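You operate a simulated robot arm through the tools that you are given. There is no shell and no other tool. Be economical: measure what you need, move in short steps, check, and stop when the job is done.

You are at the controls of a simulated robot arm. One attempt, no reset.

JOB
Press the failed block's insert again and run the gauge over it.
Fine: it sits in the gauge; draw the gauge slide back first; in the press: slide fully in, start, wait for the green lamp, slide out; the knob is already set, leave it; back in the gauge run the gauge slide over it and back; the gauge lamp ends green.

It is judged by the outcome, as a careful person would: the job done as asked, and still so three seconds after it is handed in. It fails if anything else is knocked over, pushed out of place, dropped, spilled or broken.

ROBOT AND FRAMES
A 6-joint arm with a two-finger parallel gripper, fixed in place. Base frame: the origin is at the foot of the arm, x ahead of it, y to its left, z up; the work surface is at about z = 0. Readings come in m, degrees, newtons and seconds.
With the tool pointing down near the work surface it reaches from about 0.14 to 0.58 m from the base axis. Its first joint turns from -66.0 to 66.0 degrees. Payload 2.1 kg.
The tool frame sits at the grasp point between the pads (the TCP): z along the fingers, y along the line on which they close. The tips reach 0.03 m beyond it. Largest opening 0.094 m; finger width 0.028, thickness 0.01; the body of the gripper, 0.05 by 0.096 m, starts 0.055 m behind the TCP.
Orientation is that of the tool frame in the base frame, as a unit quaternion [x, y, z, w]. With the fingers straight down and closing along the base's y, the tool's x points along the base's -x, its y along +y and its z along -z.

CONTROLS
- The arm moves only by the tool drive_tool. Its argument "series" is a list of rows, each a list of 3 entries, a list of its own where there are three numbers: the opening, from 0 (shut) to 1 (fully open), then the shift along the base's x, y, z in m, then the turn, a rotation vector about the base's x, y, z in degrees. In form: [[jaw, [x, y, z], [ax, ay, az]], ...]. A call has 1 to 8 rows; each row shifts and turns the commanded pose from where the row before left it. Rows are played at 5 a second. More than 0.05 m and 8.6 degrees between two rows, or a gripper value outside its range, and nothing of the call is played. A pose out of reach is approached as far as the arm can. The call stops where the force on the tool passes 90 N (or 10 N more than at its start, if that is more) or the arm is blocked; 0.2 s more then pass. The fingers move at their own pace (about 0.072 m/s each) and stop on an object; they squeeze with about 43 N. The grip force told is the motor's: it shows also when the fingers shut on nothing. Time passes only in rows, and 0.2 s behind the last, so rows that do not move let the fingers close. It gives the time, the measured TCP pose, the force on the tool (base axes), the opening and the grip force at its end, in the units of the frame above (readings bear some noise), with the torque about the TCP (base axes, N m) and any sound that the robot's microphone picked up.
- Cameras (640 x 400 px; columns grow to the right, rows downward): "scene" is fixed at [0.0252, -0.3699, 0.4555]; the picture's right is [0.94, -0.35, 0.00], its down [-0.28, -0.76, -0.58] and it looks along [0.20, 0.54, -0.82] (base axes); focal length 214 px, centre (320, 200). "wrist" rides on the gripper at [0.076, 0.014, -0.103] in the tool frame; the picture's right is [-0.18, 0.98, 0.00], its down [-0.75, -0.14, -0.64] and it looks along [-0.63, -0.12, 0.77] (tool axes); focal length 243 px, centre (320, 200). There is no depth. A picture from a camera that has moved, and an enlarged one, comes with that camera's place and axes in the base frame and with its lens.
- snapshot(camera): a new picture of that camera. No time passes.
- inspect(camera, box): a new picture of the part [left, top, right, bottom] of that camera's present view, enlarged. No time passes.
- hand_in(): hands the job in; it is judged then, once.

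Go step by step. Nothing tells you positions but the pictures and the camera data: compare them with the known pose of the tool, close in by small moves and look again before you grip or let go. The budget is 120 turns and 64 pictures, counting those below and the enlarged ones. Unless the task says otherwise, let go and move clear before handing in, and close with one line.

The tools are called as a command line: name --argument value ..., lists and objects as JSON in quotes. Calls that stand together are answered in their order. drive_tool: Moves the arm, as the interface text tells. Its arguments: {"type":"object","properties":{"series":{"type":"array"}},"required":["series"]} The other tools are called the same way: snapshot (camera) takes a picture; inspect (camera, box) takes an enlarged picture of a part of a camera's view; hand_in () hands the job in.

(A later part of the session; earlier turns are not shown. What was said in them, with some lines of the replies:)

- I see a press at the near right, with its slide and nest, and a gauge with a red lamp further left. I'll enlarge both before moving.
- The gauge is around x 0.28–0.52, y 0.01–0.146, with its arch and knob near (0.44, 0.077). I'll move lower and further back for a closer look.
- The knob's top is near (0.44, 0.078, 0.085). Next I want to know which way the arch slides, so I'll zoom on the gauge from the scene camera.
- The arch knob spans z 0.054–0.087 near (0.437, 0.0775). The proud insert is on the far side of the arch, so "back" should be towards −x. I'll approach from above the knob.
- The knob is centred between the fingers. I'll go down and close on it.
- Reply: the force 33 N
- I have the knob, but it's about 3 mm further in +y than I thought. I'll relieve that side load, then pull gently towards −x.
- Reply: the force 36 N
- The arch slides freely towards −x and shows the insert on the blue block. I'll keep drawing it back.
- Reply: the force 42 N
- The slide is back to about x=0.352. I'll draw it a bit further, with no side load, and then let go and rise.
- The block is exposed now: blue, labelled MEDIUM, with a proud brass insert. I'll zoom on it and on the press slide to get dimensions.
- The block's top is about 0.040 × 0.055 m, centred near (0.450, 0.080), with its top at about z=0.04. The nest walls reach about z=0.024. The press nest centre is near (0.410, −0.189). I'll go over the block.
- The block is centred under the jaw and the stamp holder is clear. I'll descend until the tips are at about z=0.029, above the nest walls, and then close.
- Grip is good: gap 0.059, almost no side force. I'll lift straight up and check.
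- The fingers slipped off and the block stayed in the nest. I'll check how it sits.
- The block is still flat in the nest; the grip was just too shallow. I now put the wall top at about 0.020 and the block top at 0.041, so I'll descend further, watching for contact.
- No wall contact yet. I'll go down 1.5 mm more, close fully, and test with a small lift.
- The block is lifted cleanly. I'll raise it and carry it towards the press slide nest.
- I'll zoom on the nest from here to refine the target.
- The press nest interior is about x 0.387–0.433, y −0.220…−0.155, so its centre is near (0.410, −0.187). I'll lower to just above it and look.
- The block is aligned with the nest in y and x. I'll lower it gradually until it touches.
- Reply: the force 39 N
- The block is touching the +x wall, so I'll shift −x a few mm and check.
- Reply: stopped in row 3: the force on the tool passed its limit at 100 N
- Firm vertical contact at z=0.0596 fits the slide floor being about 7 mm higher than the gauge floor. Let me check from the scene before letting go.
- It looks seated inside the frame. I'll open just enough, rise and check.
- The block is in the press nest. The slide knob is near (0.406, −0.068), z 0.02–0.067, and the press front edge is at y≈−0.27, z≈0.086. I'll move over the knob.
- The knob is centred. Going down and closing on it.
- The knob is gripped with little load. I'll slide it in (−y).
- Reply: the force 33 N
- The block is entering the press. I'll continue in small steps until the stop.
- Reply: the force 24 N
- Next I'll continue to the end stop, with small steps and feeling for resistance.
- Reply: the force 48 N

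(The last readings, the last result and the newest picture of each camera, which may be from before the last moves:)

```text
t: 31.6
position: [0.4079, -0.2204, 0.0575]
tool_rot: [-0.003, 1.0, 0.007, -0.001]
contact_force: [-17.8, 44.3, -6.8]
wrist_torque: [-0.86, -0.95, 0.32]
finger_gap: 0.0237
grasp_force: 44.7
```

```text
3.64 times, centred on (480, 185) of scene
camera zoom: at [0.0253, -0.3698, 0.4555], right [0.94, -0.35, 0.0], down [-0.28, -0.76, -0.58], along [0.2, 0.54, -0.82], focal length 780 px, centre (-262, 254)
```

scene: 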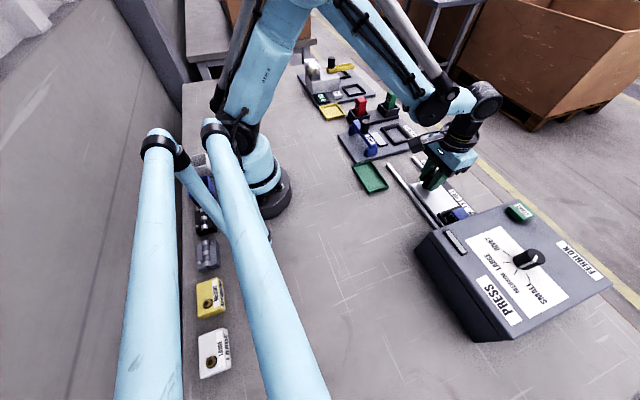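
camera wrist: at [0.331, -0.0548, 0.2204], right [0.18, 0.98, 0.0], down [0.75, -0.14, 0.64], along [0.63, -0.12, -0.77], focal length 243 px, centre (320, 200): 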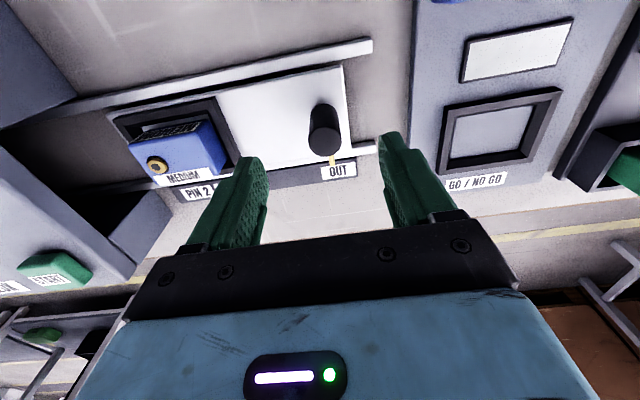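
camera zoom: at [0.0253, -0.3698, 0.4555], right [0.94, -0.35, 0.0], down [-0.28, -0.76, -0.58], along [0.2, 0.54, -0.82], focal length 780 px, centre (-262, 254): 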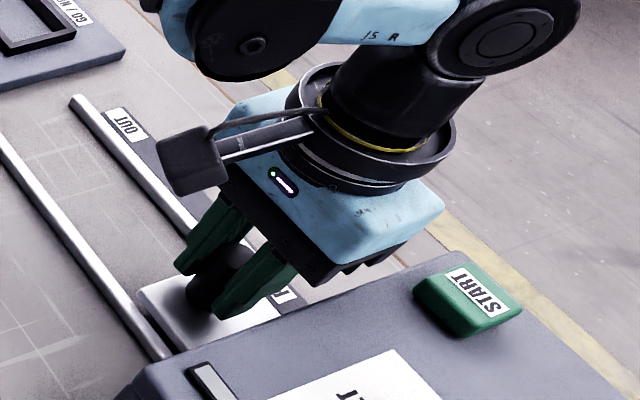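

The slide stopped firmly at y=−0.220, so it's fully in. I'll release, rise and look for the START button.

drive_tool --series '[[0.2, [0, 0.003, 0], [0, 0, 0]], [0.6, [0, 0.001, 0], [0, 0, 0]], [0.6, [0, 0, 0], [0, 0, 0]], [0.6, [0, 0, 0.03], [0, 0, 0]], [0.6, [0, 0, 0.04], [0, 0, 0]], [0.6, [-0.02, 0, 0.04], [0, 0, 0]], [0, [-0.02, 0, 0.02], [0, 0, 0]], [0, [0, 0, 0], [0, 0, 0]]]'

snapshot --camera "wrist"

inspect --camera "scene" --box '[400, 180, 620, 350]'

```text
t: 33.4
position: [0.3673, -0.2203, 0.1884]
tool_rot: [-0.001, 1.0, 0.0, 0.002]
contact_force: [-0.1, 0.0, 1.0]
wrist_torque: [0.02, 0.01, 0.0]
finger_gap: 0.0001
grasp_force: 24.4
```

```text
20 pictures are left
camera wrist: at [0.2895, -0.2079, 0.2907], right [0.18, 0.98, 0.0], down [0.75, -0.14, 0.64], along [0.63, -0.12, -0.77], focal length 243 px, centre (320, 200)
```

wrist: 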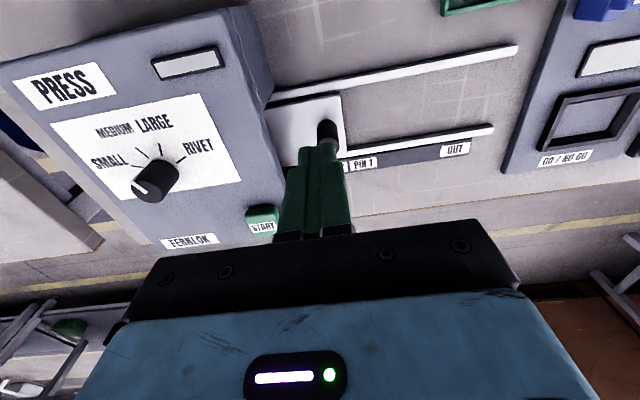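

```text
2.35 times, centred on (510, 265) of scene
camera zoom: at [0.0252, -0.3699, 0.4555], right [0.94, -0.35, 0.0], down [-0.28, -0.76, -0.58], along [0.2, 0.54, -0.82], focal length 505 px, centre (-127, 47)
```

zoom: 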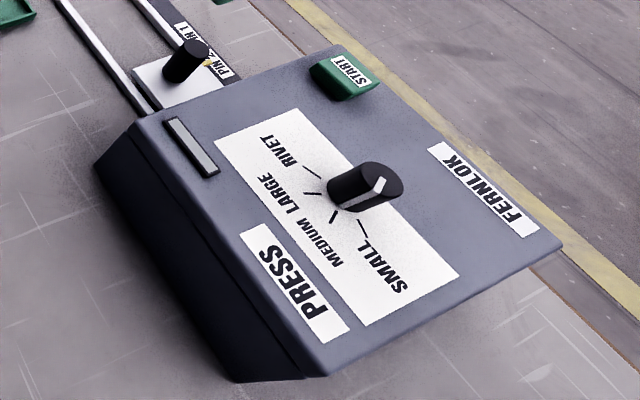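

The START button's top is near (0.458, −0.300, 0.115). With the fingers shut I'll move above it and check before pressing.

drive_tool --series '[[0, [0.03, -0.027, 0], [0, 0, 0]], [0, [0.03, -0.027, 0], [0, 0, 0]], [0, [0.0305, -0.0255, 0], [0, 0, 0]], [0, [0, 0, -0.02], [0, 0, 0]], [0, [0, 0, 0], [0, 0, 0]]]'

inspect --camera "scene" --box '[470, 150, 590, 250]'

inspect --camera "wrist" --box '[220, 80, 420, 220]'

```text
t: 34.6
position: [0.4571, -0.3008, 0.1675]
tool_rot: [-0.002, 1.0, 0.001, 0.001]
contact_force: [0.3, -0.4, -0.6]
wrist_torque: [-0.01, -0.01, -0.02]
finger_gap: 0.0
grasp_force: 33.5
```

```text
4.00 times, centred on (530, 200) of scene
camera zoom: at [0.0252, -0.3699, 0.4555], right [0.94, -0.35, 0.0], down [-0.28, -0.76, -0.58], along [0.2, 0.54, -0.82], focal length 858 px, centre (-520, 200)
```

zoom: 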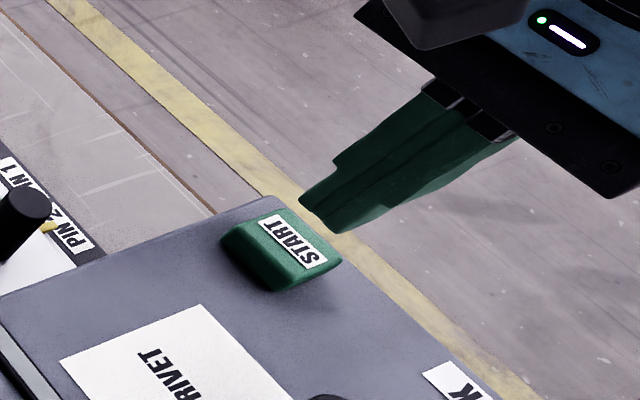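

```text
2.86 times, centred on (320, 150) of wrist
camera zoom: at [0.3802, -0.2877, 0.2707], right [0.18, 0.98, 0.0], down [0.75, -0.14, 0.64], along [0.63, -0.12, -0.77], focal length 693 px, centre (320, 343)
```

zoom: 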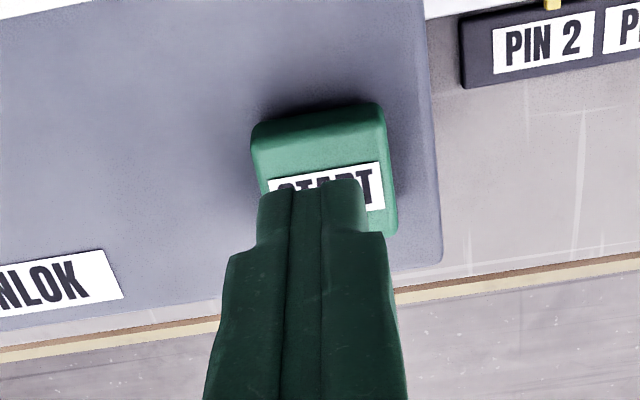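

The fingertip is over the button's centre. I'll press down gently.

drive_tool --series '[[0, [0, 0, -0.014], [0, 0, 0]], [0, [0, 0, -0.006], [0, 0, 0]], [0, [0, 0, -0.002], [0, 0, 0]], [0, [0, 0, -0.002], [0, 0, 0]], [0, [0, 0, 0], [0, 0, 0]]]'

```text
t: 35.8
position: [0.4587, -0.3016, 0.1434]
tool_rot: [0.0, 1.0, 0.001, 0.002]
contact_force: [0.2, -1.0, -0.2]
wrist_torque: [0.02, 0.03, 0.01]
finger_gap: 0.0
grasp_force: 32.5
```

drive_tool --series '[[0, [0, 0, -0.002], [0, 0, 0]], [0, [0, 0, -0.002], [0, 0, 0]], [0, [0, 0, -0.002], [0, 0, 0]], [0, [0, 0, 0], [0, 0, 0]]]'

```text
t: 36.8
position: [0.4598, -0.302, 0.1371]
tool_rot: [-0.001, 1.0, 0.001, 0.0]
contact_force: [-1.0, 0.9, 2.5]
wrist_torque: [-0.01, 0.06, 0.0]
finger_gap: 0.0
grasp_force: 33.0
heard: click
```

A click: the button was pressed. I'll rise and look at the press lamp.

drive_tool --series '[[0, [0, 0, 0.03], [0, 0, 0]], [0, [-0.03, 0.02, 0.03], [0, 0, 0]], [0, [-0.03, 0.03, 0], [0, 0, 0]], [0, [0, 0.03, 0], [0, 0, 0]], [0, [0, 0, 0], [0, 0, 0]], [0.6, [0, 0, 0], [0, 0, 0]]]'

inspect --camera "scene" --box '[400, 130, 600, 280]'

```text
t: 38.2
position: [0.3978, -0.2211, 0.197]
tool_rot: [-0.001, 1.0, 0.001, 0.001]
contact_force: [0.6, 0.7, 0.5]
wrist_torque: [0.0, 0.02, -0.04]
finger_gap: 0.0533
grasp_force: 0.1
```

```text
2.67 times, centred on (500, 205) of scene
camera zoom: at [0.0252, -0.3698, 0.4555], right [0.94, -0.35, 0.0], down [-0.28, -0.76, -0.58], along [0.2, 0.54, -0.82], focal length 572 px, centre (-160, 187)
```

zoom: 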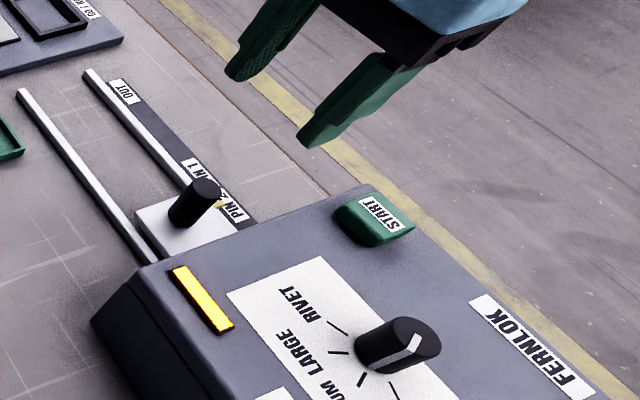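

The lamp is yellow, so the press is running. I'll wait.

drive_tool --series '[[0.6, [0, 0, 0], [0, 0, 0]], [0.6, [0, 0, 0], [0, 0, 0]], [0.6, [0, 0, 0], [0, 0, 0]], [0.6, [0, 0, 0], [0, 0, 0]], [0.6, [0, 0, 0], [0, 0, 0]], [0.6, [0, 0, 0], [0, 0, 0]], [0.6, [0, 0, 0], [0, 0, 0]], [0.6, [0, 0, 0], [0, 0, 0]]]'

drive_tool --series '[[0.6, [0, 0, 0], [0, 0, 0]], [0.6, [0, 0, 0], [0, 0, 0]], [0.6, [0, 0, 0], [0, 0, 0]], [0.6, [0, 0, 0], [0, 0, 0]], [0.6, [0, 0, 0], [0, 0, 0]], [0.6, [0, 0, 0], [0, 0, 0]], [0.6, [0, 0, 0], [0, 0, 0]], [0.6, [0, 0, 0], [0, 0, 0]]]'

inspect --camera "scene" --box '[400, 130, 600, 280]'

```text
t: 40.0
position: [0.3975, -0.2214, 0.197]
tool_rot: [-0.001, 1.0, 0.001, 0.003]
contact_force: [-0.8, -0.7, 0.1]
wrist_torque: [-0.01, -0.01, 0.0]
finger_gap: 0.0565
grasp_force: 0.0
```

```text
t: 41.8
position: [0.3979, -0.2217, 0.1966]
tool_rot: [-0.001, 1.0, 0.001, 0.002]
contact_force: [0.1, -0.5, -0.7]
wrist_torque: [-0.03, -0.02, 0.0]
finger_gap: 0.0559
grasp_force: 0.1
```

```text
2.67 times, centred on (500, 205) of scene
camera zoom: at [0.0252, -0.3699, 0.4555], right [0.94, -0.35, 0.0], down [-0.28, -0.76, -0.58], along [0.2, 0.54, -0.82], focal length 572 px, centre (-160, 187)
```

zoom: 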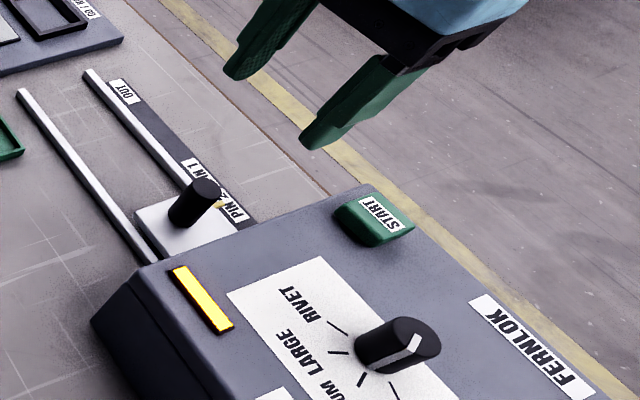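

Still yellow. I'll wait longer and meanwhile position above the slide knob.

drive_tool --series '[[0.6, [0.0095, 0.001, -0.03], [0, 0, 0]], [0.6, [0, 0, -0.04], [0, 0, 0]], [0.6, [0, 0, 0], [0, 0, 0]], [0.6, [0, 0, 0], [0, 0, 0]], [0.6, [0, 0, 0], [0, 0, 0]], [0.6, [0, 0, 0], [0, 0, 0]], [0.6, [0, 0, 0], [0, 0, 0]], [0.6, [0, 0, 0], [0, 0, 0]]]'

drive_tool --series '[[0.6, [0, 0, 0], [0, 0, 0]], [0.6, [0, 0, 0], [0, 0, 0]], [0.6, [0, 0, 0], [0, 0, 0]], [0.6, [0, 0, 0], [0, 0, 0]], [0.6, [0, 0, 0], [0, 0, 0]], [0.6, [0, 0, 0], [0, 0, 0]], [0.6, [0, 0, 0], [0, 0, 0]], [0.6, [0, 0, 0], [0, 0, 0]]]'

drive_tool --series '[[0.6, [0, 0, 0], [0, 0, 0]], [0.6, [0, 0, 0], [0, 0, 0]], [0.6, [0, 0, 0], [0, 0, 0]], [0.6, [0, 0, 0], [0, 0, 0]], [0.6, [0, 0, 0], [0, 0, 0]], [0.6, [0, 0, 0], [0, 0, 0]], [0.6, [0, 0, 0], [0, 0, 0]], [0.6, [0, 0, 0], [0, 0, 0]]]'

snapshot --camera "scene"

```text
t: 43.6
position: [0.4075, -0.2207, 0.1285]
tool_rot: [-0.001, 1.0, 0.001, 0.002]
contact_force: [-0.3, 0.7, -0.6]
wrist_torque: [0.03, -0.04, 0.02]
finger_gap: 0.0565
grasp_force: 0.0
```

```text
t: 45.4
position: [0.4076, -0.2204, 0.1278]
tool_rot: [-0.001, 1.0, 0.0, 0.002]
contact_force: [-0.3, -0.1, -0.9]
wrist_torque: [0.01, 0.02, -0.02]
finger_gap: 0.0565
grasp_force: 0.0
```

```text
t: 47.2
position: [0.408, -0.2195, 0.1286]
tool_rot: [-0.001, 1.0, 0.001, 0.001]
contact_force: [-0.3, 0.3, -0.3]
wrist_torque: [0.0, -0.02, 0.03]
finger_gap: 0.0563
grasp_force: 0.1
```

```text
14 pictures are left
```

scene: 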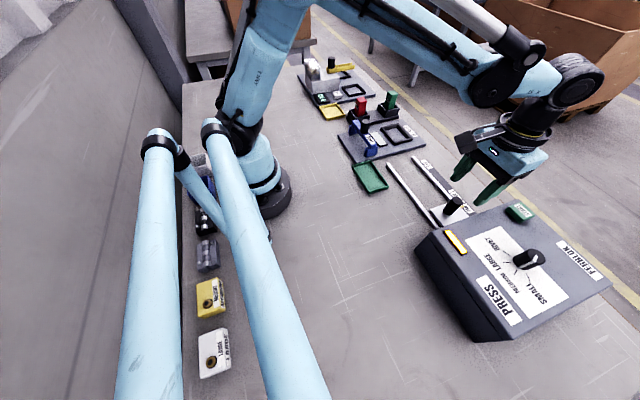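

Still amber. I'll wait longer and listen for sounds.

drive_tool --series '[[0.6, [0, 0, 0], [0, 0, 0]], [0.6, [0, 0, 0], [0, 0, 0]], [0.6, [0, 0, 0], [0, 0, 0]], [0.6, [0, 0, 0], [0, 0, 0]], [0.6, [0, 0, 0], [0, 0, 0]], [0.6, [0, 0, 0], [0, 0, 0]], [0.6, [0, 0, 0], [0, 0, 0]], [0.6, [0, 0, 0], [0, 0, 0]]]'

drive_tool --series '[[0.6, [0, 0, 0], [0, 0, 0]], [0.6, [0, 0, 0], [0, 0, 0]], [0.6, [0, 0, 0], [0, 0, 0]], [0.6, [0, 0, 0], [0, 0, 0]], [0.6, [0, 0, 0], [0, 0, 0]], [0.6, [0, 0, 0], [0, 0, 0]], [0.6, [0, 0, 0], [0, 0, 0]], [0.6, [0, 0, 0], [0, 0, 0]]]'

drive_tool --series '[[0.6, [0, 0, 0], [0, 0, 0]], [0.6, [0, 0, 0], [0, 0, 0]], [0.6, [0, 0, 0], [0, 0, 0]], [0.6, [0, 0, 0], [0, 0, 0]], [0.6, [0, 0, 0], [0, 0, 0]], [0.6, [0, 0, 0], [0, 0, 0]], [0.6, [0, 0, 0], [0, 0, 0]], [0.6, [0, 0, 0], [0, 0, 0]]]'

drive_tool --series '[[0.6, [0, 0, 0], [0, 0, 0]], [0.6, [0, 0, 0], [0, 0, 0]], [0.6, [0, 0, 0], [0, 0, 0]], [0.6, [0, 0, 0], [0, 0, 0]], [0.6, [0, 0, 0], [0, 0, 0]], [0.6, [0, 0, 0], [0, 0, 0]], [0.6, [0, 0, 0], [0, 0, 0]], [0.6, [0, 0, 0], [0, 0, 0]]]'

inspect --camera "scene" --box '[400, 180, 560, 290]'

```text
t: 49.0
position: [0.4079, -0.2209, 0.1276]
tool_rot: [-0.002, 1.0, 0.001, 0.002]
contact_force: [0.8, -0.3, -1.3]
wrist_torque: [0.01, -0.02, -0.03]
finger_gap: 0.0566
grasp_force: 0.1
```

```text
t: 50.8
position: [0.4089, -0.2213, 0.1284]
tool_rot: [-0.001, 1.0, 0.001, 0.002]
contact_force: [0.1, 1.1, 0.0]
wrist_torque: [0.03, 0.0, -0.04]
finger_gap: 0.0562
grasp_force: 0.1
```

```text
t: 52.6
position: [0.4087, -0.2211, 0.1278]
tool_rot: [-0.001, 1.0, 0.0, 0.002]
contact_force: [0.9, 0.1, 0.3]
wrist_torque: [0.01, -0.02, 0.06]
finger_gap: 0.0565
grasp_force: 0.0
```

```text
t: 54.4
position: [0.4085, -0.2204, 0.1284]
tool_rot: [-0.001, 1.0, 0.001, 0.003]
contact_force: [-0.2, -0.5, -0.5]
wrist_torque: [0.02, -0.03, -0.02]
finger_gap: 0.0563
grasp_force: 0.0
```

```text
3.64 times, centred on (480, 235) of scene
camera zoom: at [0.0252, -0.3699, 0.4555], right [0.94, -0.35, 0.0], down [-0.28, -0.76, -0.58], along [0.2, 0.54, -0.82], focal length 780 px, centre (-262, 73)
```

zoom: 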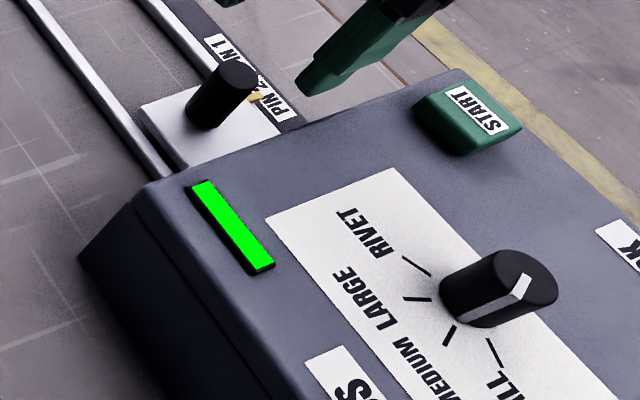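

Green. I'll grip the knob and draw the slide out.

drive_tool --series '[[0.6, [0, 0, -0.035], [0, 0, 0]], [0.6, [0, 0, -0.034], [0, 0, 0]], [0.6, [0, 0, 0], [0, 0, 0]], [0.2, [0, 0, 0], [0, 0, 0]], [0.2, [0, 0, 0], [0, 0, 0]], [0.2, [0, 0, 0], [0, 0, 0]]]'

drive_tool --series '[[0.2, [0, 0.01, 0], [0, 0, 0]], [0.2, [0, 0.015, 0], [0, 0, 0]], [0.2, [0, 0.015, 0], [0, 0, 0]], [0.2, [0, 0.015, 0], [0, 0, 0]], [0.2, [0, 0.015, 0], [0, 0, 0]], [0.2, [0, 0, 0], [0, 0, 0]]]'

```text
t: 55.8
position: [0.4084, -0.2204, 0.0605]
tool_rot: [-0.001, 1.0, 0.001, 0.002]
contact_force: [-0.7, 0.6, -10.8]
wrist_torque: [-0.79, -0.1, 0.03]
finger_gap: 0.0235
grasp_force: 45.2
```

```text
t: 57.2
position: [0.4091, -0.1502, 0.0582]
tool_rot: [0.0, 1.0, 0.001, 0.001]
contact_force: [8.1, -0.8, -16.1]
wrist_torque: [-0.85, -1.15, 0.13]
finger_gap: 0.0237
grasp_force: 45.5
```

drive_tool --series '[[0.2, [0, 0.015, 0], [0, 0, 0]], [0.2, [0, 0.015, 0], [0, 0, 0]], [0.2, [0, 0.015, 0], [0, 0, 0]], [0.2, [0, 0.015, 0], [0, 0, 0]], [0.2, [0, 0.012, 0], [0, 0, 0]], [0.2, [0, 0.01, 0], [0, 0, 0]], [0.2, [0, 0, 0], [0, 0, 0]]]'

```text
t: 58.8
position: [0.4091, -0.0671, 0.0592]
tool_rot: [-0.001, 1.0, 0.001, 0.002]
contact_force: [13.8, -0.6, 29.4]
wrist_torque: [-0.81, -0.2, 0.0]
finger_gap: 0.0237
grasp_force: 44.8
```

I'll go a few mm more to find the OUT stop, then let go and rise to look.

drive_tool --series '[[0.2, [0, 0.002, 0.001], [0, 0, 0]], [0.2, [0, 0.002, 0], [0, 0, 0]], [0.2, [0, 0, 0], [0, 0, 0]]]'

drive_tool --series '[[0.7, [0, 0, 0], [0, 0, 0]], [0.7, [0, 0, 0], [0, 0, 0]], [0.7, [0, 0, 0.04], [0, 0, 0]], [0.75, [0, 0, 0.04], [0, 0, 0]], [0.75, [-0.02, -0.04, 0.01], [0, 0, 0]], [0.75, [-0.02, -0.04, 0.01], [0, 0, 0]], [0.75, [0, -0.035, 0], [0, 0, 0]], [0.75, [0, 0, 0], [0, 0, 0]]]'

inspect --camera "wrist" --box '[240, 40, 440, 180]'

```text
t: 59.6
position: [0.4082, -0.0628, 0.0594]
tool_rot: [0.0, 1.0, 0.0, 0.003]
contact_force: [11.0, 1.6, -30.0]
wrist_torque: [-0.79, -0.49, -0.01]
finger_gap: 0.0238
grasp_force: 44.8
```

```text
t: 61.4
position: [0.3693, -0.1791, 0.1598]
tool_rot: [-0.002, 1.0, 0.0, 0.001]
contact_force: [0.1, -0.1, -0.7]
wrist_torque: [-0.03, -0.01, 0.0]
finger_gap: 0.0704
grasp_force: 0.0
```

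```text
2.86 times, centred on (340, 110) of wrist
camera zoom: at [0.2906, -0.1658, 0.2627], right [0.18, 0.98, 0.0], down [0.75, -0.14, 0.64], along [0.63, -0.12, -0.77], focal length 693 px, centre (263, 457)
```

zoom: 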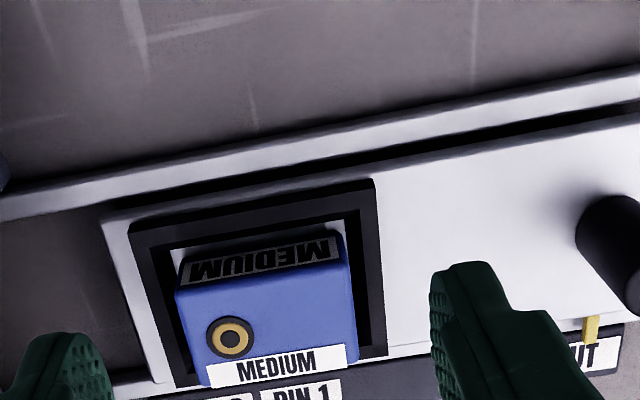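

The insert is now flush. The block is near (0.407, −0.183); I'll descend over it and grip at the height I released it.

drive_tool --series '[[0.8, [0.02, -0.002, -0.01], [0, 0, 0]], [0.8, [0.018, -0.0015, -0.03], [0, 0, 0]], [0.8, [0, 0, -0.03], [0, 0, 0]], [0.8, [0, 0, -0.02], [0, 0, 0]], [0.8, [0, 0, -0.0095], [0, 0, 0]], [0.8, [0, 0, 0], [0, 0, 0]]]'

drive_tool --series '[[0.8, [0, 0, 0], [0, 0, 0]], [0.4, [0, 0, 0], [0, 0, 0]], [0.2, [0, 0, 0], [0, 0, 0]], [0, [0, 0, 0], [0, 0, 0]], [0, [0, 0, 0], [0, 0, 0]]]'

```text
t: 62.8
position: [0.4068, -0.1835, 0.0607]
tool_rot: [0.0, 1.0, 0.001, 0.001]
contact_force: [0.3, 0.4, 0.6]
wrist_torque: [-0.01, 0.0, -0.03]
finger_gap: 0.0751
grasp_force: 0.0
```

```text
t: 64.0
position: [0.4062, -0.1841, 0.0598]
tool_rot: [-0.001, 1.0, 0.001, 0.001]
contact_force: [0.6, 0.6, -0.4]
wrist_torque: [0.01, 0.0, -0.05]
finger_gap: 0.0589
grasp_force: 43.1
```

Gripped with no side load. A small test lift comes next.

drive_tool --series '[[0, [0, 0, 0.004], [0, 0, 0]], [0, [0, 0, 0.006], [0, 0, 0]], [0, [0, 0, 0.01], [0, 0, 0]], [0, [0, 0, 0], [0, 0, 0]]]'

inspect --camera "scene" --box '[400, 140, 496, 230]'

```text
t: 65.0
position: [0.4076, -0.1825, 0.0809]
tool_rot: [0.0, 1.0, 0.001, 0.002]
contact_force: [-0.2, 0.8, -0.5]
wrist_torque: [0.0, 0.01, -0.01]
finger_gap: 0.0586
grasp_force: 43.1
```

```text
4.44 times, centred on (448, 185) of scene
camera zoom: at [0.0252, -0.3699, 0.4555], right [0.94, -0.35, 0.0], down [-0.28, -0.76, -0.58], along [0.2, 0.54, -0.82], focal length 953 px, centre (-249, 267)
```

zoom: 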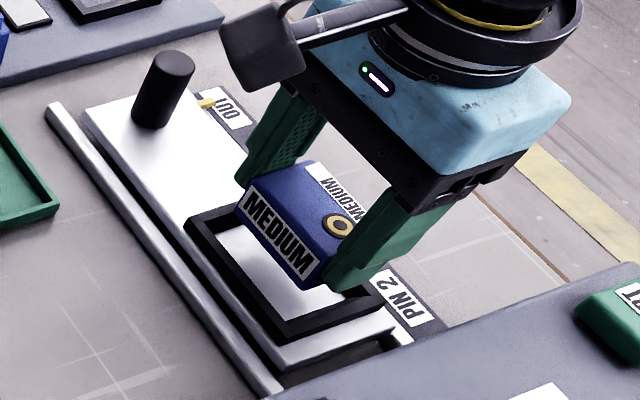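

The block is lifted. I'll carry it back to above the gauge nest.

drive_tool --series '[[0, [0, 0, 0.035], [0, 0, 0]], [0, [0, 0, 0.044], [0, 0, 0]], [0, [0.007, 0.04, 0], [0, 0, 0]], [0, [0.007, 0.044, 0], [0, 0, 0]], [0, [0.007, 0.044, 0], [0, 0, 0]], [0, [0.007, 0.044, 0], [0, 0, 0]], [0, [0.007, 0.044, 0], [0, 0, 0]], [0, [0.008, 0.048, 0], [0, 0, 0]]]'

drive_tool --series '[[0, [0, 0, 0], [0, 0, 0]], [0, [0, 0, 0], [0, 0, 0]]]'

```text
t: 66.8
position: [0.4507, 0.0839, 0.1588]
tool_rot: [-0.001, 1.0, 0.001, 0.002]
contact_force: [0.0, 0.3, -1.6]
wrist_torque: [-0.02, -0.01, -0.01]
finger_gap: 0.059
grasp_force: 42.6
```

```text
t: 67.4
position: [0.4502, 0.0836, 0.1599]
tool_rot: [-0.001, 1.0, 0.001, 0.002]
contact_force: [-0.1, 0.5, -0.2]
wrist_torque: [0.01, 0.01, 0.02]
finger_gap: 0.059
grasp_force: 43.3
```

drive_tool --series '[[0, [0, -0.0028, -0.03], [0, 0, 0]], [0, [0, 0, -0.035], [0, 0, 0]], [0, [0, 0, -0.02], [0, 0, 0]], [0, [0, 0, 0], [0, 0, 0]]]'

inspect --camera "wrist" --box '[230, 60, 410, 220]'

```text
t: 68.4
position: [0.4498, 0.0785, 0.074]
tool_rot: [-0.001, 1.0, 0.001, 0.002]
contact_force: [-0.4, 0.1, -1.5]
wrist_torque: [0.01, -0.03, -0.04]
finger_gap: 0.0592
grasp_force: 43.5
```

```text
2.50 times, centred on (320, 140) of wrist
camera zoom: at [0.3727, 0.0915, 0.1766], right [0.18, 0.98, 0.0], down [0.75, -0.14, 0.64], along [0.63, -0.12, -0.77], focal length 606 px, centre (320, 350)
```

zoom: 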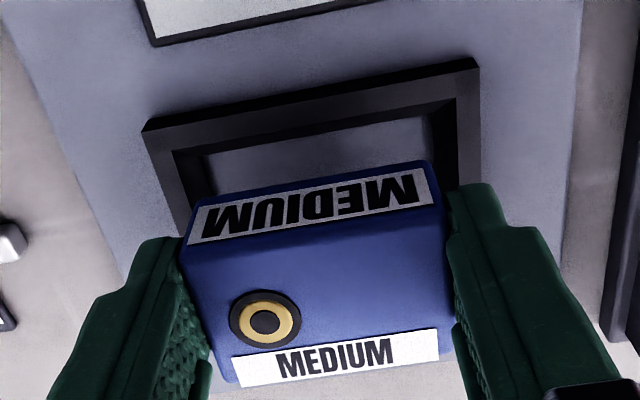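

The nest centre works out at about (0.4515, 0.079), and the block is at (0.450, 0.0785), so it's aligned. Lowering with a 1 mm x nudge.

drive_tool --series '[[0, [0.001, 0.0005, -0.01], [0, 0, 0]], [0, [0, 0, -0.006], [0, 0, 0]], [0, [0, 0, -0.003], [0, 0, 0]], [0, [0, 0, 0], [0, 0, 0]]]'

```text
t: 69.4
position: [0.4508, 0.08, 0.0549]
tool_rot: [-0.001, 1.0, 0.001, 0.001]
contact_force: [-0.3, 0.2, -1.1]
wrist_torque: [0.01, 0.0, -0.05]
finger_gap: 0.059
grasp_force: 43.0
```

drive_tool --series '[[0, [0, 0, -0.0015], [0, 0, 0]], [0, [0, 0, -0.001], [0, 0, 0]], [0, [0, 0, 0], [0, 0, 0]]]'

inspect --camera "scene" --box '[362, 95, 442, 155]'

```text
t: 70.2
position: [0.4506, 0.079, 0.0534]
tool_rot: [-0.001, 1.0, 0.001, 0.001]
contact_force: [0.4, -0.4, -1.0]
wrist_torque: [0.0, -0.01, 0.02]
finger_gap: 0.0591
grasp_force: 42.8
```

```text
6.67 times, centred on (402, 125) of scene
camera zoom: at [0.0252, -0.3699, 0.4555], right [0.94, -0.35, 0.0], down [-0.28, -0.76, -0.58], along [0.2, 0.54, -0.82], focal length 1430 px, centre (-227, 700)
```

zoom: 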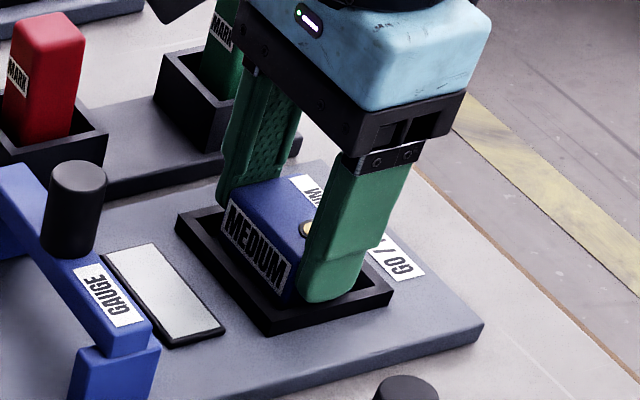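

It is almost seated. I'll lower the last millimetre or two until contact.

drive_tool --series '[[0, [0, 0, -0.001], [0, 0, 0]], [0, [0, 0, -0.001], [0, 0, 0]], [0, [0, 0, 0], [0, 0, 0]]]'

```text
t: 71.0
position: [0.4509, 0.0785, 0.0505]
tool_rot: [-0.001, 1.0, 0.001, 0.002]
contact_force: [-3.0, -1.9, 38.3]
wrist_torque: [-0.1, 0.05, 0.0]
finger_gap: 0.0592
grasp_force: 42.8
```

Seated with firm contact. I'll release, rise and move to above the gauge knob at about (0.332, 0.081).

drive_tool --series '[[0, [0, 0, 0.001], [0, 0, 0]], [0.8, [0, 0, 0], [0, 0, 0]], [0.8, [0, 0, 0], [0, 0, 0]], [0.8, [0, 0, 0.03], [0, 0, 0]], [0.7, [0, 0, 0.04], [0, 0, 0]], [0.6, [-0.04, 0.001, 0.02], [0, 0, 0]], [0.6, [-0.04, 0.001, 0], [0, 0, 0]], [0.6, [-0.039, 0, 0], [0, 0, 0]]]'

drive_tool --series '[[0.6, [0, 0, 0], [0, 0, 0]], [0.6, [0, 0, 0], [0, 0, 0]]]'

inspect --camera "wrist" --box '[230, 60, 450, 220]'

inspect --camera "scene" --box '[345, 95, 441, 170]'

```text
t: 72.8
position: [0.331, 0.0815, 0.1423]
tool_rot: [-0.001, 1.0, 0.001, 0.001]
contact_force: [-0.3, -0.4, 0.1]
wrist_torque: [-0.02, -0.01, -0.03]
finger_gap: 0.0564
grasp_force: 0.0
```

```text
t: 73.4
position: [0.3308, 0.0811, 0.1424]
tool_rot: [-0.001, 1.0, 0.0, 0.002]
contact_force: [-0.4, -0.5, 0.0]
wrist_torque: [0.02, 0.02, -0.05]
finger_gap: 0.0565
grasp_force: 0.0
```

```text
2.50 times, centred on (340, 140) of wrist
camera zoom: at [0.2536, 0.0947, 0.2446], right [0.18, 0.98, 0.0], down [0.75, -0.14, 0.64], along [0.63, -0.12, -0.77], focal length 606 px, centre (270, 350)
```

zoom: 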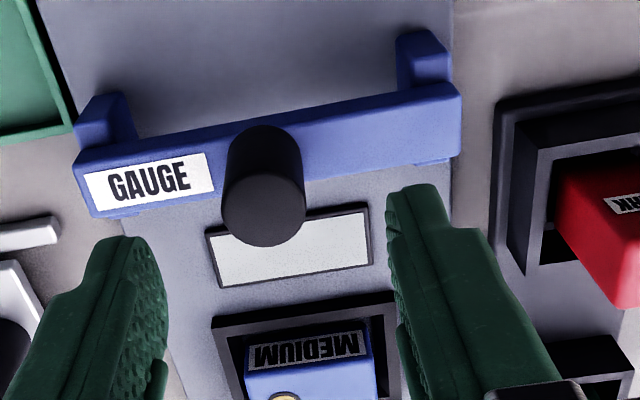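

```text
5.33 times, centred on (393, 132) of scene
camera zoom: at [0.0252, -0.3699, 0.4555], right [0.94, -0.35, 0.0], down [-0.28, -0.76, -0.58], along [0.2, 0.54, -0.82], focal length 1144 px, centre (-69, 560)
```

zoom: 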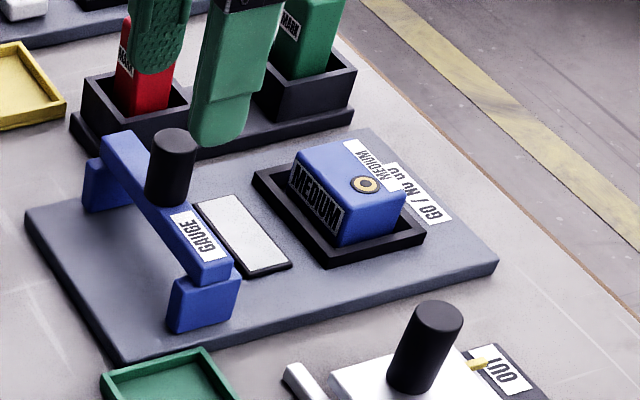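

The block is seated and flush, and the arch knob is under the jaw. I'll grip it.

drive_tool --series '[[0.6, [0.001, -0.0005, -0.03], [0, 0, 0]], [0.6, [0, 0, -0.0235], [0, 0, 0]], [0.6, [0, 0, 0], [0, 0, 0]], [0.2, [0, 0, 0], [0, 0, 0]], [0.2, [0, 0, 0], [0, 0, 0]], [0.2, [0, 0, 0], [0, 0, 0]]]'

drive_tool --series '[[0.2, [0.01, 0, 0], [0, 0, 0]], [0.2, [0.015, 0, 0], [0, 0, 0]], [0.2, [0.015, 0, 0], [0, 0, 0]], [0.2, [0.015, 0, 0], [0, 0, 0]], [0.2, [0.015, 0, 0], [0, 0, 0]], [0.2, [0.01, 0, 0], [0, 0, 0]], [0.2, [0, 0, 0], [0, 0, 0]]]'

```text
t: 74.8
position: [0.3331, 0.0797, 0.0869]
tool_rot: [-0.001, 1.0, 0.0, 0.002]
contact_force: [0.4, -12.7, 3.3]
wrist_torque: [-0.04, 0.1, -0.03]
finger_gap: 0.0245
grasp_force: 5.5
```

```text
t: 76.4
position: [0.4127, 0.0814, 0.0894]
tool_rot: [0.0, 1.0, 0.001, 0.001]
contact_force: [-0.4, -10.9, 1.0]
wrist_torque: [-0.21, 0.21, 0.0]
finger_gap: 0.0251
grasp_force: 5.5
```

It moves freely at x=0.413. I'll close the grip fully and continue over the block in small steps.

drive_tool --series '[[0, [0, 0, 0], [0, 0, 0]], [0, [0.01, 0, 0], [0, 0, 0]], [0, [0.01, 0, 0], [0, 0, 0]], [0, [0.01, 0, 0], [0, 0, 0]], [0, [0.01, 0, 0], [0, 0, 0]], [0, [0.01, 0, 0], [0, 0, 0]], [0, [0, 0, 0], [0, 0, 0]]]'

inspect --camera "scene" --box '[345, 85, 441, 160]'

```text
t: 78.0
position: [0.4644, 0.0807, 0.0882]
tool_rot: [-0.001, 1.0, 0.0, 0.001]
contact_force: [-0.3, -22.1, -11.7]
wrist_torque: [0.57, 0.32, -0.03]
finger_gap: 0.0236
grasp_force: 44.7
```

```text
5.33 times, centred on (393, 122) of scene
camera zoom: at [0.0253, -0.3699, 0.4555], right [0.94, -0.35, 0.0], down [-0.28, -0.76, -0.58], along [0.2, 0.54, -0.82], focal length 1144 px, centre (-69, 613)
```

zoom: 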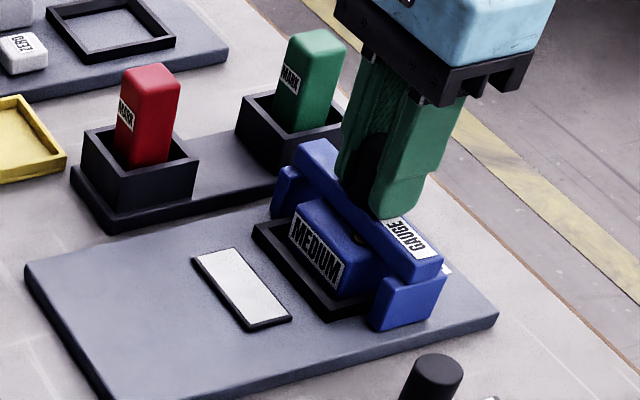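

The arch passes freely over the insert. I'll take it on to its end, then back.

drive_tool --series '[[0, [0.006, -0.001, 0], [0, 0, 0]], [0, [0.006, 0, 0], [0, 0, 0]], [0, [0.006, 0, 0], [0, 0, 0]], [0, [0.005, 0, 0], [0, 0, 0]], [0, [0, 0, 0], [0, 0, 0]]]'

```text
t: 79.2
position: [0.4854, 0.0789, 0.0884]
tool_rot: [-0.001, 1.0, 0.0, 0.001]
contact_force: [0.1, -9.6, -13.2]
wrist_torque: [-0.93, 0.04, 0.11]
finger_gap: 0.0233
grasp_force: 44.9
```

drive_tool --series '[[0, [0.004, 0, 0], [0, 0, 0]], [0, [0.004, 0, 0], [0, 0, 0]], [0, [0, 0, 0], [0, 0, 0]]]'

inspect --camera "scene" --box '[345, 85, 441, 160]'

```text
t: 80.0
position: [0.4887, 0.0796, 0.0888]
tool_rot: [-0.001, 1.0, 0.0, -0.01]
contact_force: [-62.9, -8.3, -5.8]
wrist_torque: [-0.48, -1.11, -0.12]
finger_gap: 0.0237
grasp_force: 44.7
```

```text
5.33 times, centred on (393, 122) of scene
camera zoom: at [0.0252, -0.3698, 0.4555], right [0.94, -0.35, 0.0], down [-0.28, -0.76, -0.58], along [0.2, 0.54, -0.82], focal length 1144 px, centre (-69, 613)
```

zoom: 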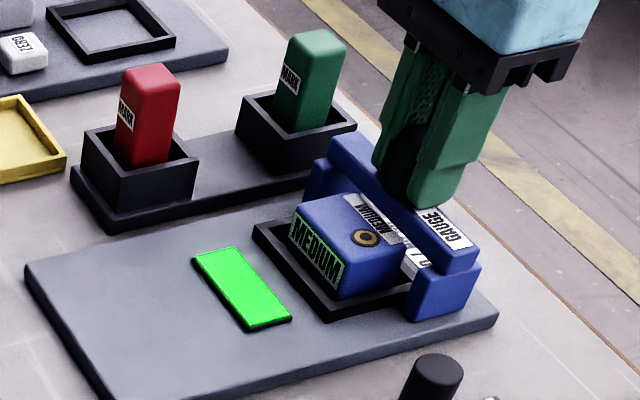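

The end stop is reached and the gauge lamp is green. Now I'll draw the slide back.

drive_tool --series '[[0, [-0.006, 0, 0], [0, 0, 0]], [0, [-0.012, 0, 0], [0, 0, 0]], [0, [-0.012, 0, 0], [0, 0, 0]], [0, [-0.012, 0.001, 0], [0, 0, 0]], [0, [-0.012, 0, 0], [0, 0, 0]], [0, [-0.012, 0, 0], [0, 0, 0]], [0, [-0.012, 0, 0], [0, 0, 0]], [0, [0, 0, 0], [0, 0, 0]]]'

drive_tool --series '[[0, [-0.015, 0, 0], [0, 0, 0]], [0, [-0.015, 0, 0], [0, 0, 0]], [0, [-0.015, 0.001, 0], [0, 0, 0]], [0, [-0.015, 0, 0], [0, 0, 0]], [0, [-0.015, 0, 0], [0, 0, 0]], [0, [0, 0, 0], [0, 0, 0]]]'

```text
t: 81.8
position: [0.4161, 0.0787, 0.088]
tool_rot: [0.0, 1.0, 0.0, 0.002]
contact_force: [-0.6, -19.8, 30.7]
wrist_torque: [0.54, -0.37, 0.04]
finger_gap: 0.0234
grasp_force: 45.0
```

```text
t: 83.2
position: [0.3407, 0.0805, 0.0883]
tool_rot: [0.0, 1.0, -0.002, 0.002]
contact_force: [-0.5, -30.8, 5.4]
wrist_torque: [0.63, 0.47, 0.05]
finger_gap: 0.0236
grasp_force: 44.9
```

I'll go a little further towards the back stop, then release and rise.

drive_tool --series '[[0, [-0.008, -0.0015, 0], [0, 0, 0]], [0, [-0.006, 0, 0], [0, 0, 0]], [0, [-0.006, 0, 0], [0, 0, 0]], [0, [0, 0, 0], [0, 0, 0]]]'

drive_tool --series '[[0.6, [0, 0, 0], [0, 0, 0]], [0.6, [0, 0, 0], [0, 0, 0]], [0.6, [0, 0, 0.03], [0, 0, 0]], [0.6, [0, 0, 0.04], [0, 0, 0]], [0.6, [0, 0, 0.04], [0, 0, 0]], [0.6, [0, 0, 0.04], [0, 0, 0]], [0.6, [0, 0, 0], [0, 0, 0]]]'

snapshot --camera "scene"

```text
t: 84.2
position: [0.324, 0.0803, 0.0893]
tool_rot: [0.0, 1.0, -0.001, 0.007]
contact_force: [36.1, -15.8, 7.1]
wrist_torque: [0.52, -0.39, 0.09]
finger_gap: 0.0238
grasp_force: 44.6
```

```text
t: 85.8
position: [0.3201, 0.082, 0.2393]
tool_rot: [-0.001, 1.0, 0.0, 0.002]
contact_force: [0.2, 0.3, 0.0]
wrist_torque: [-0.02, 0.03, 0.03]
finger_gap: 0.0566
grasp_force: 0.0
```

```text
4 pictures are left
```

scene: 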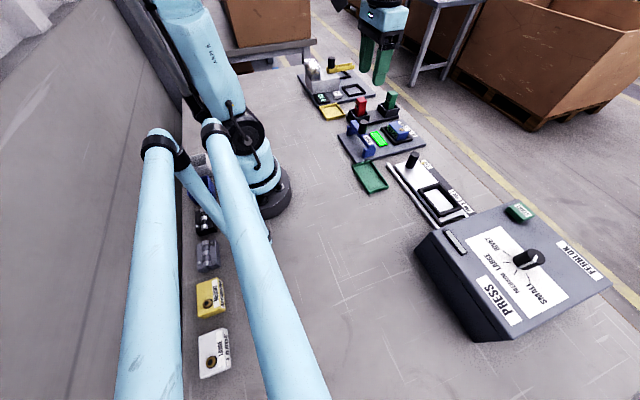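

The slide is at its back stop, the gauge lamp stays green, the block sits in the gauge, and nothing else has been disturbed. Handing in.

hand_in

```text
The job is handed in.
```

The failed block's insert was pressed again and now sits flush; the gauge slide went over it and back, and the gauge lamp was still green when I handed in.
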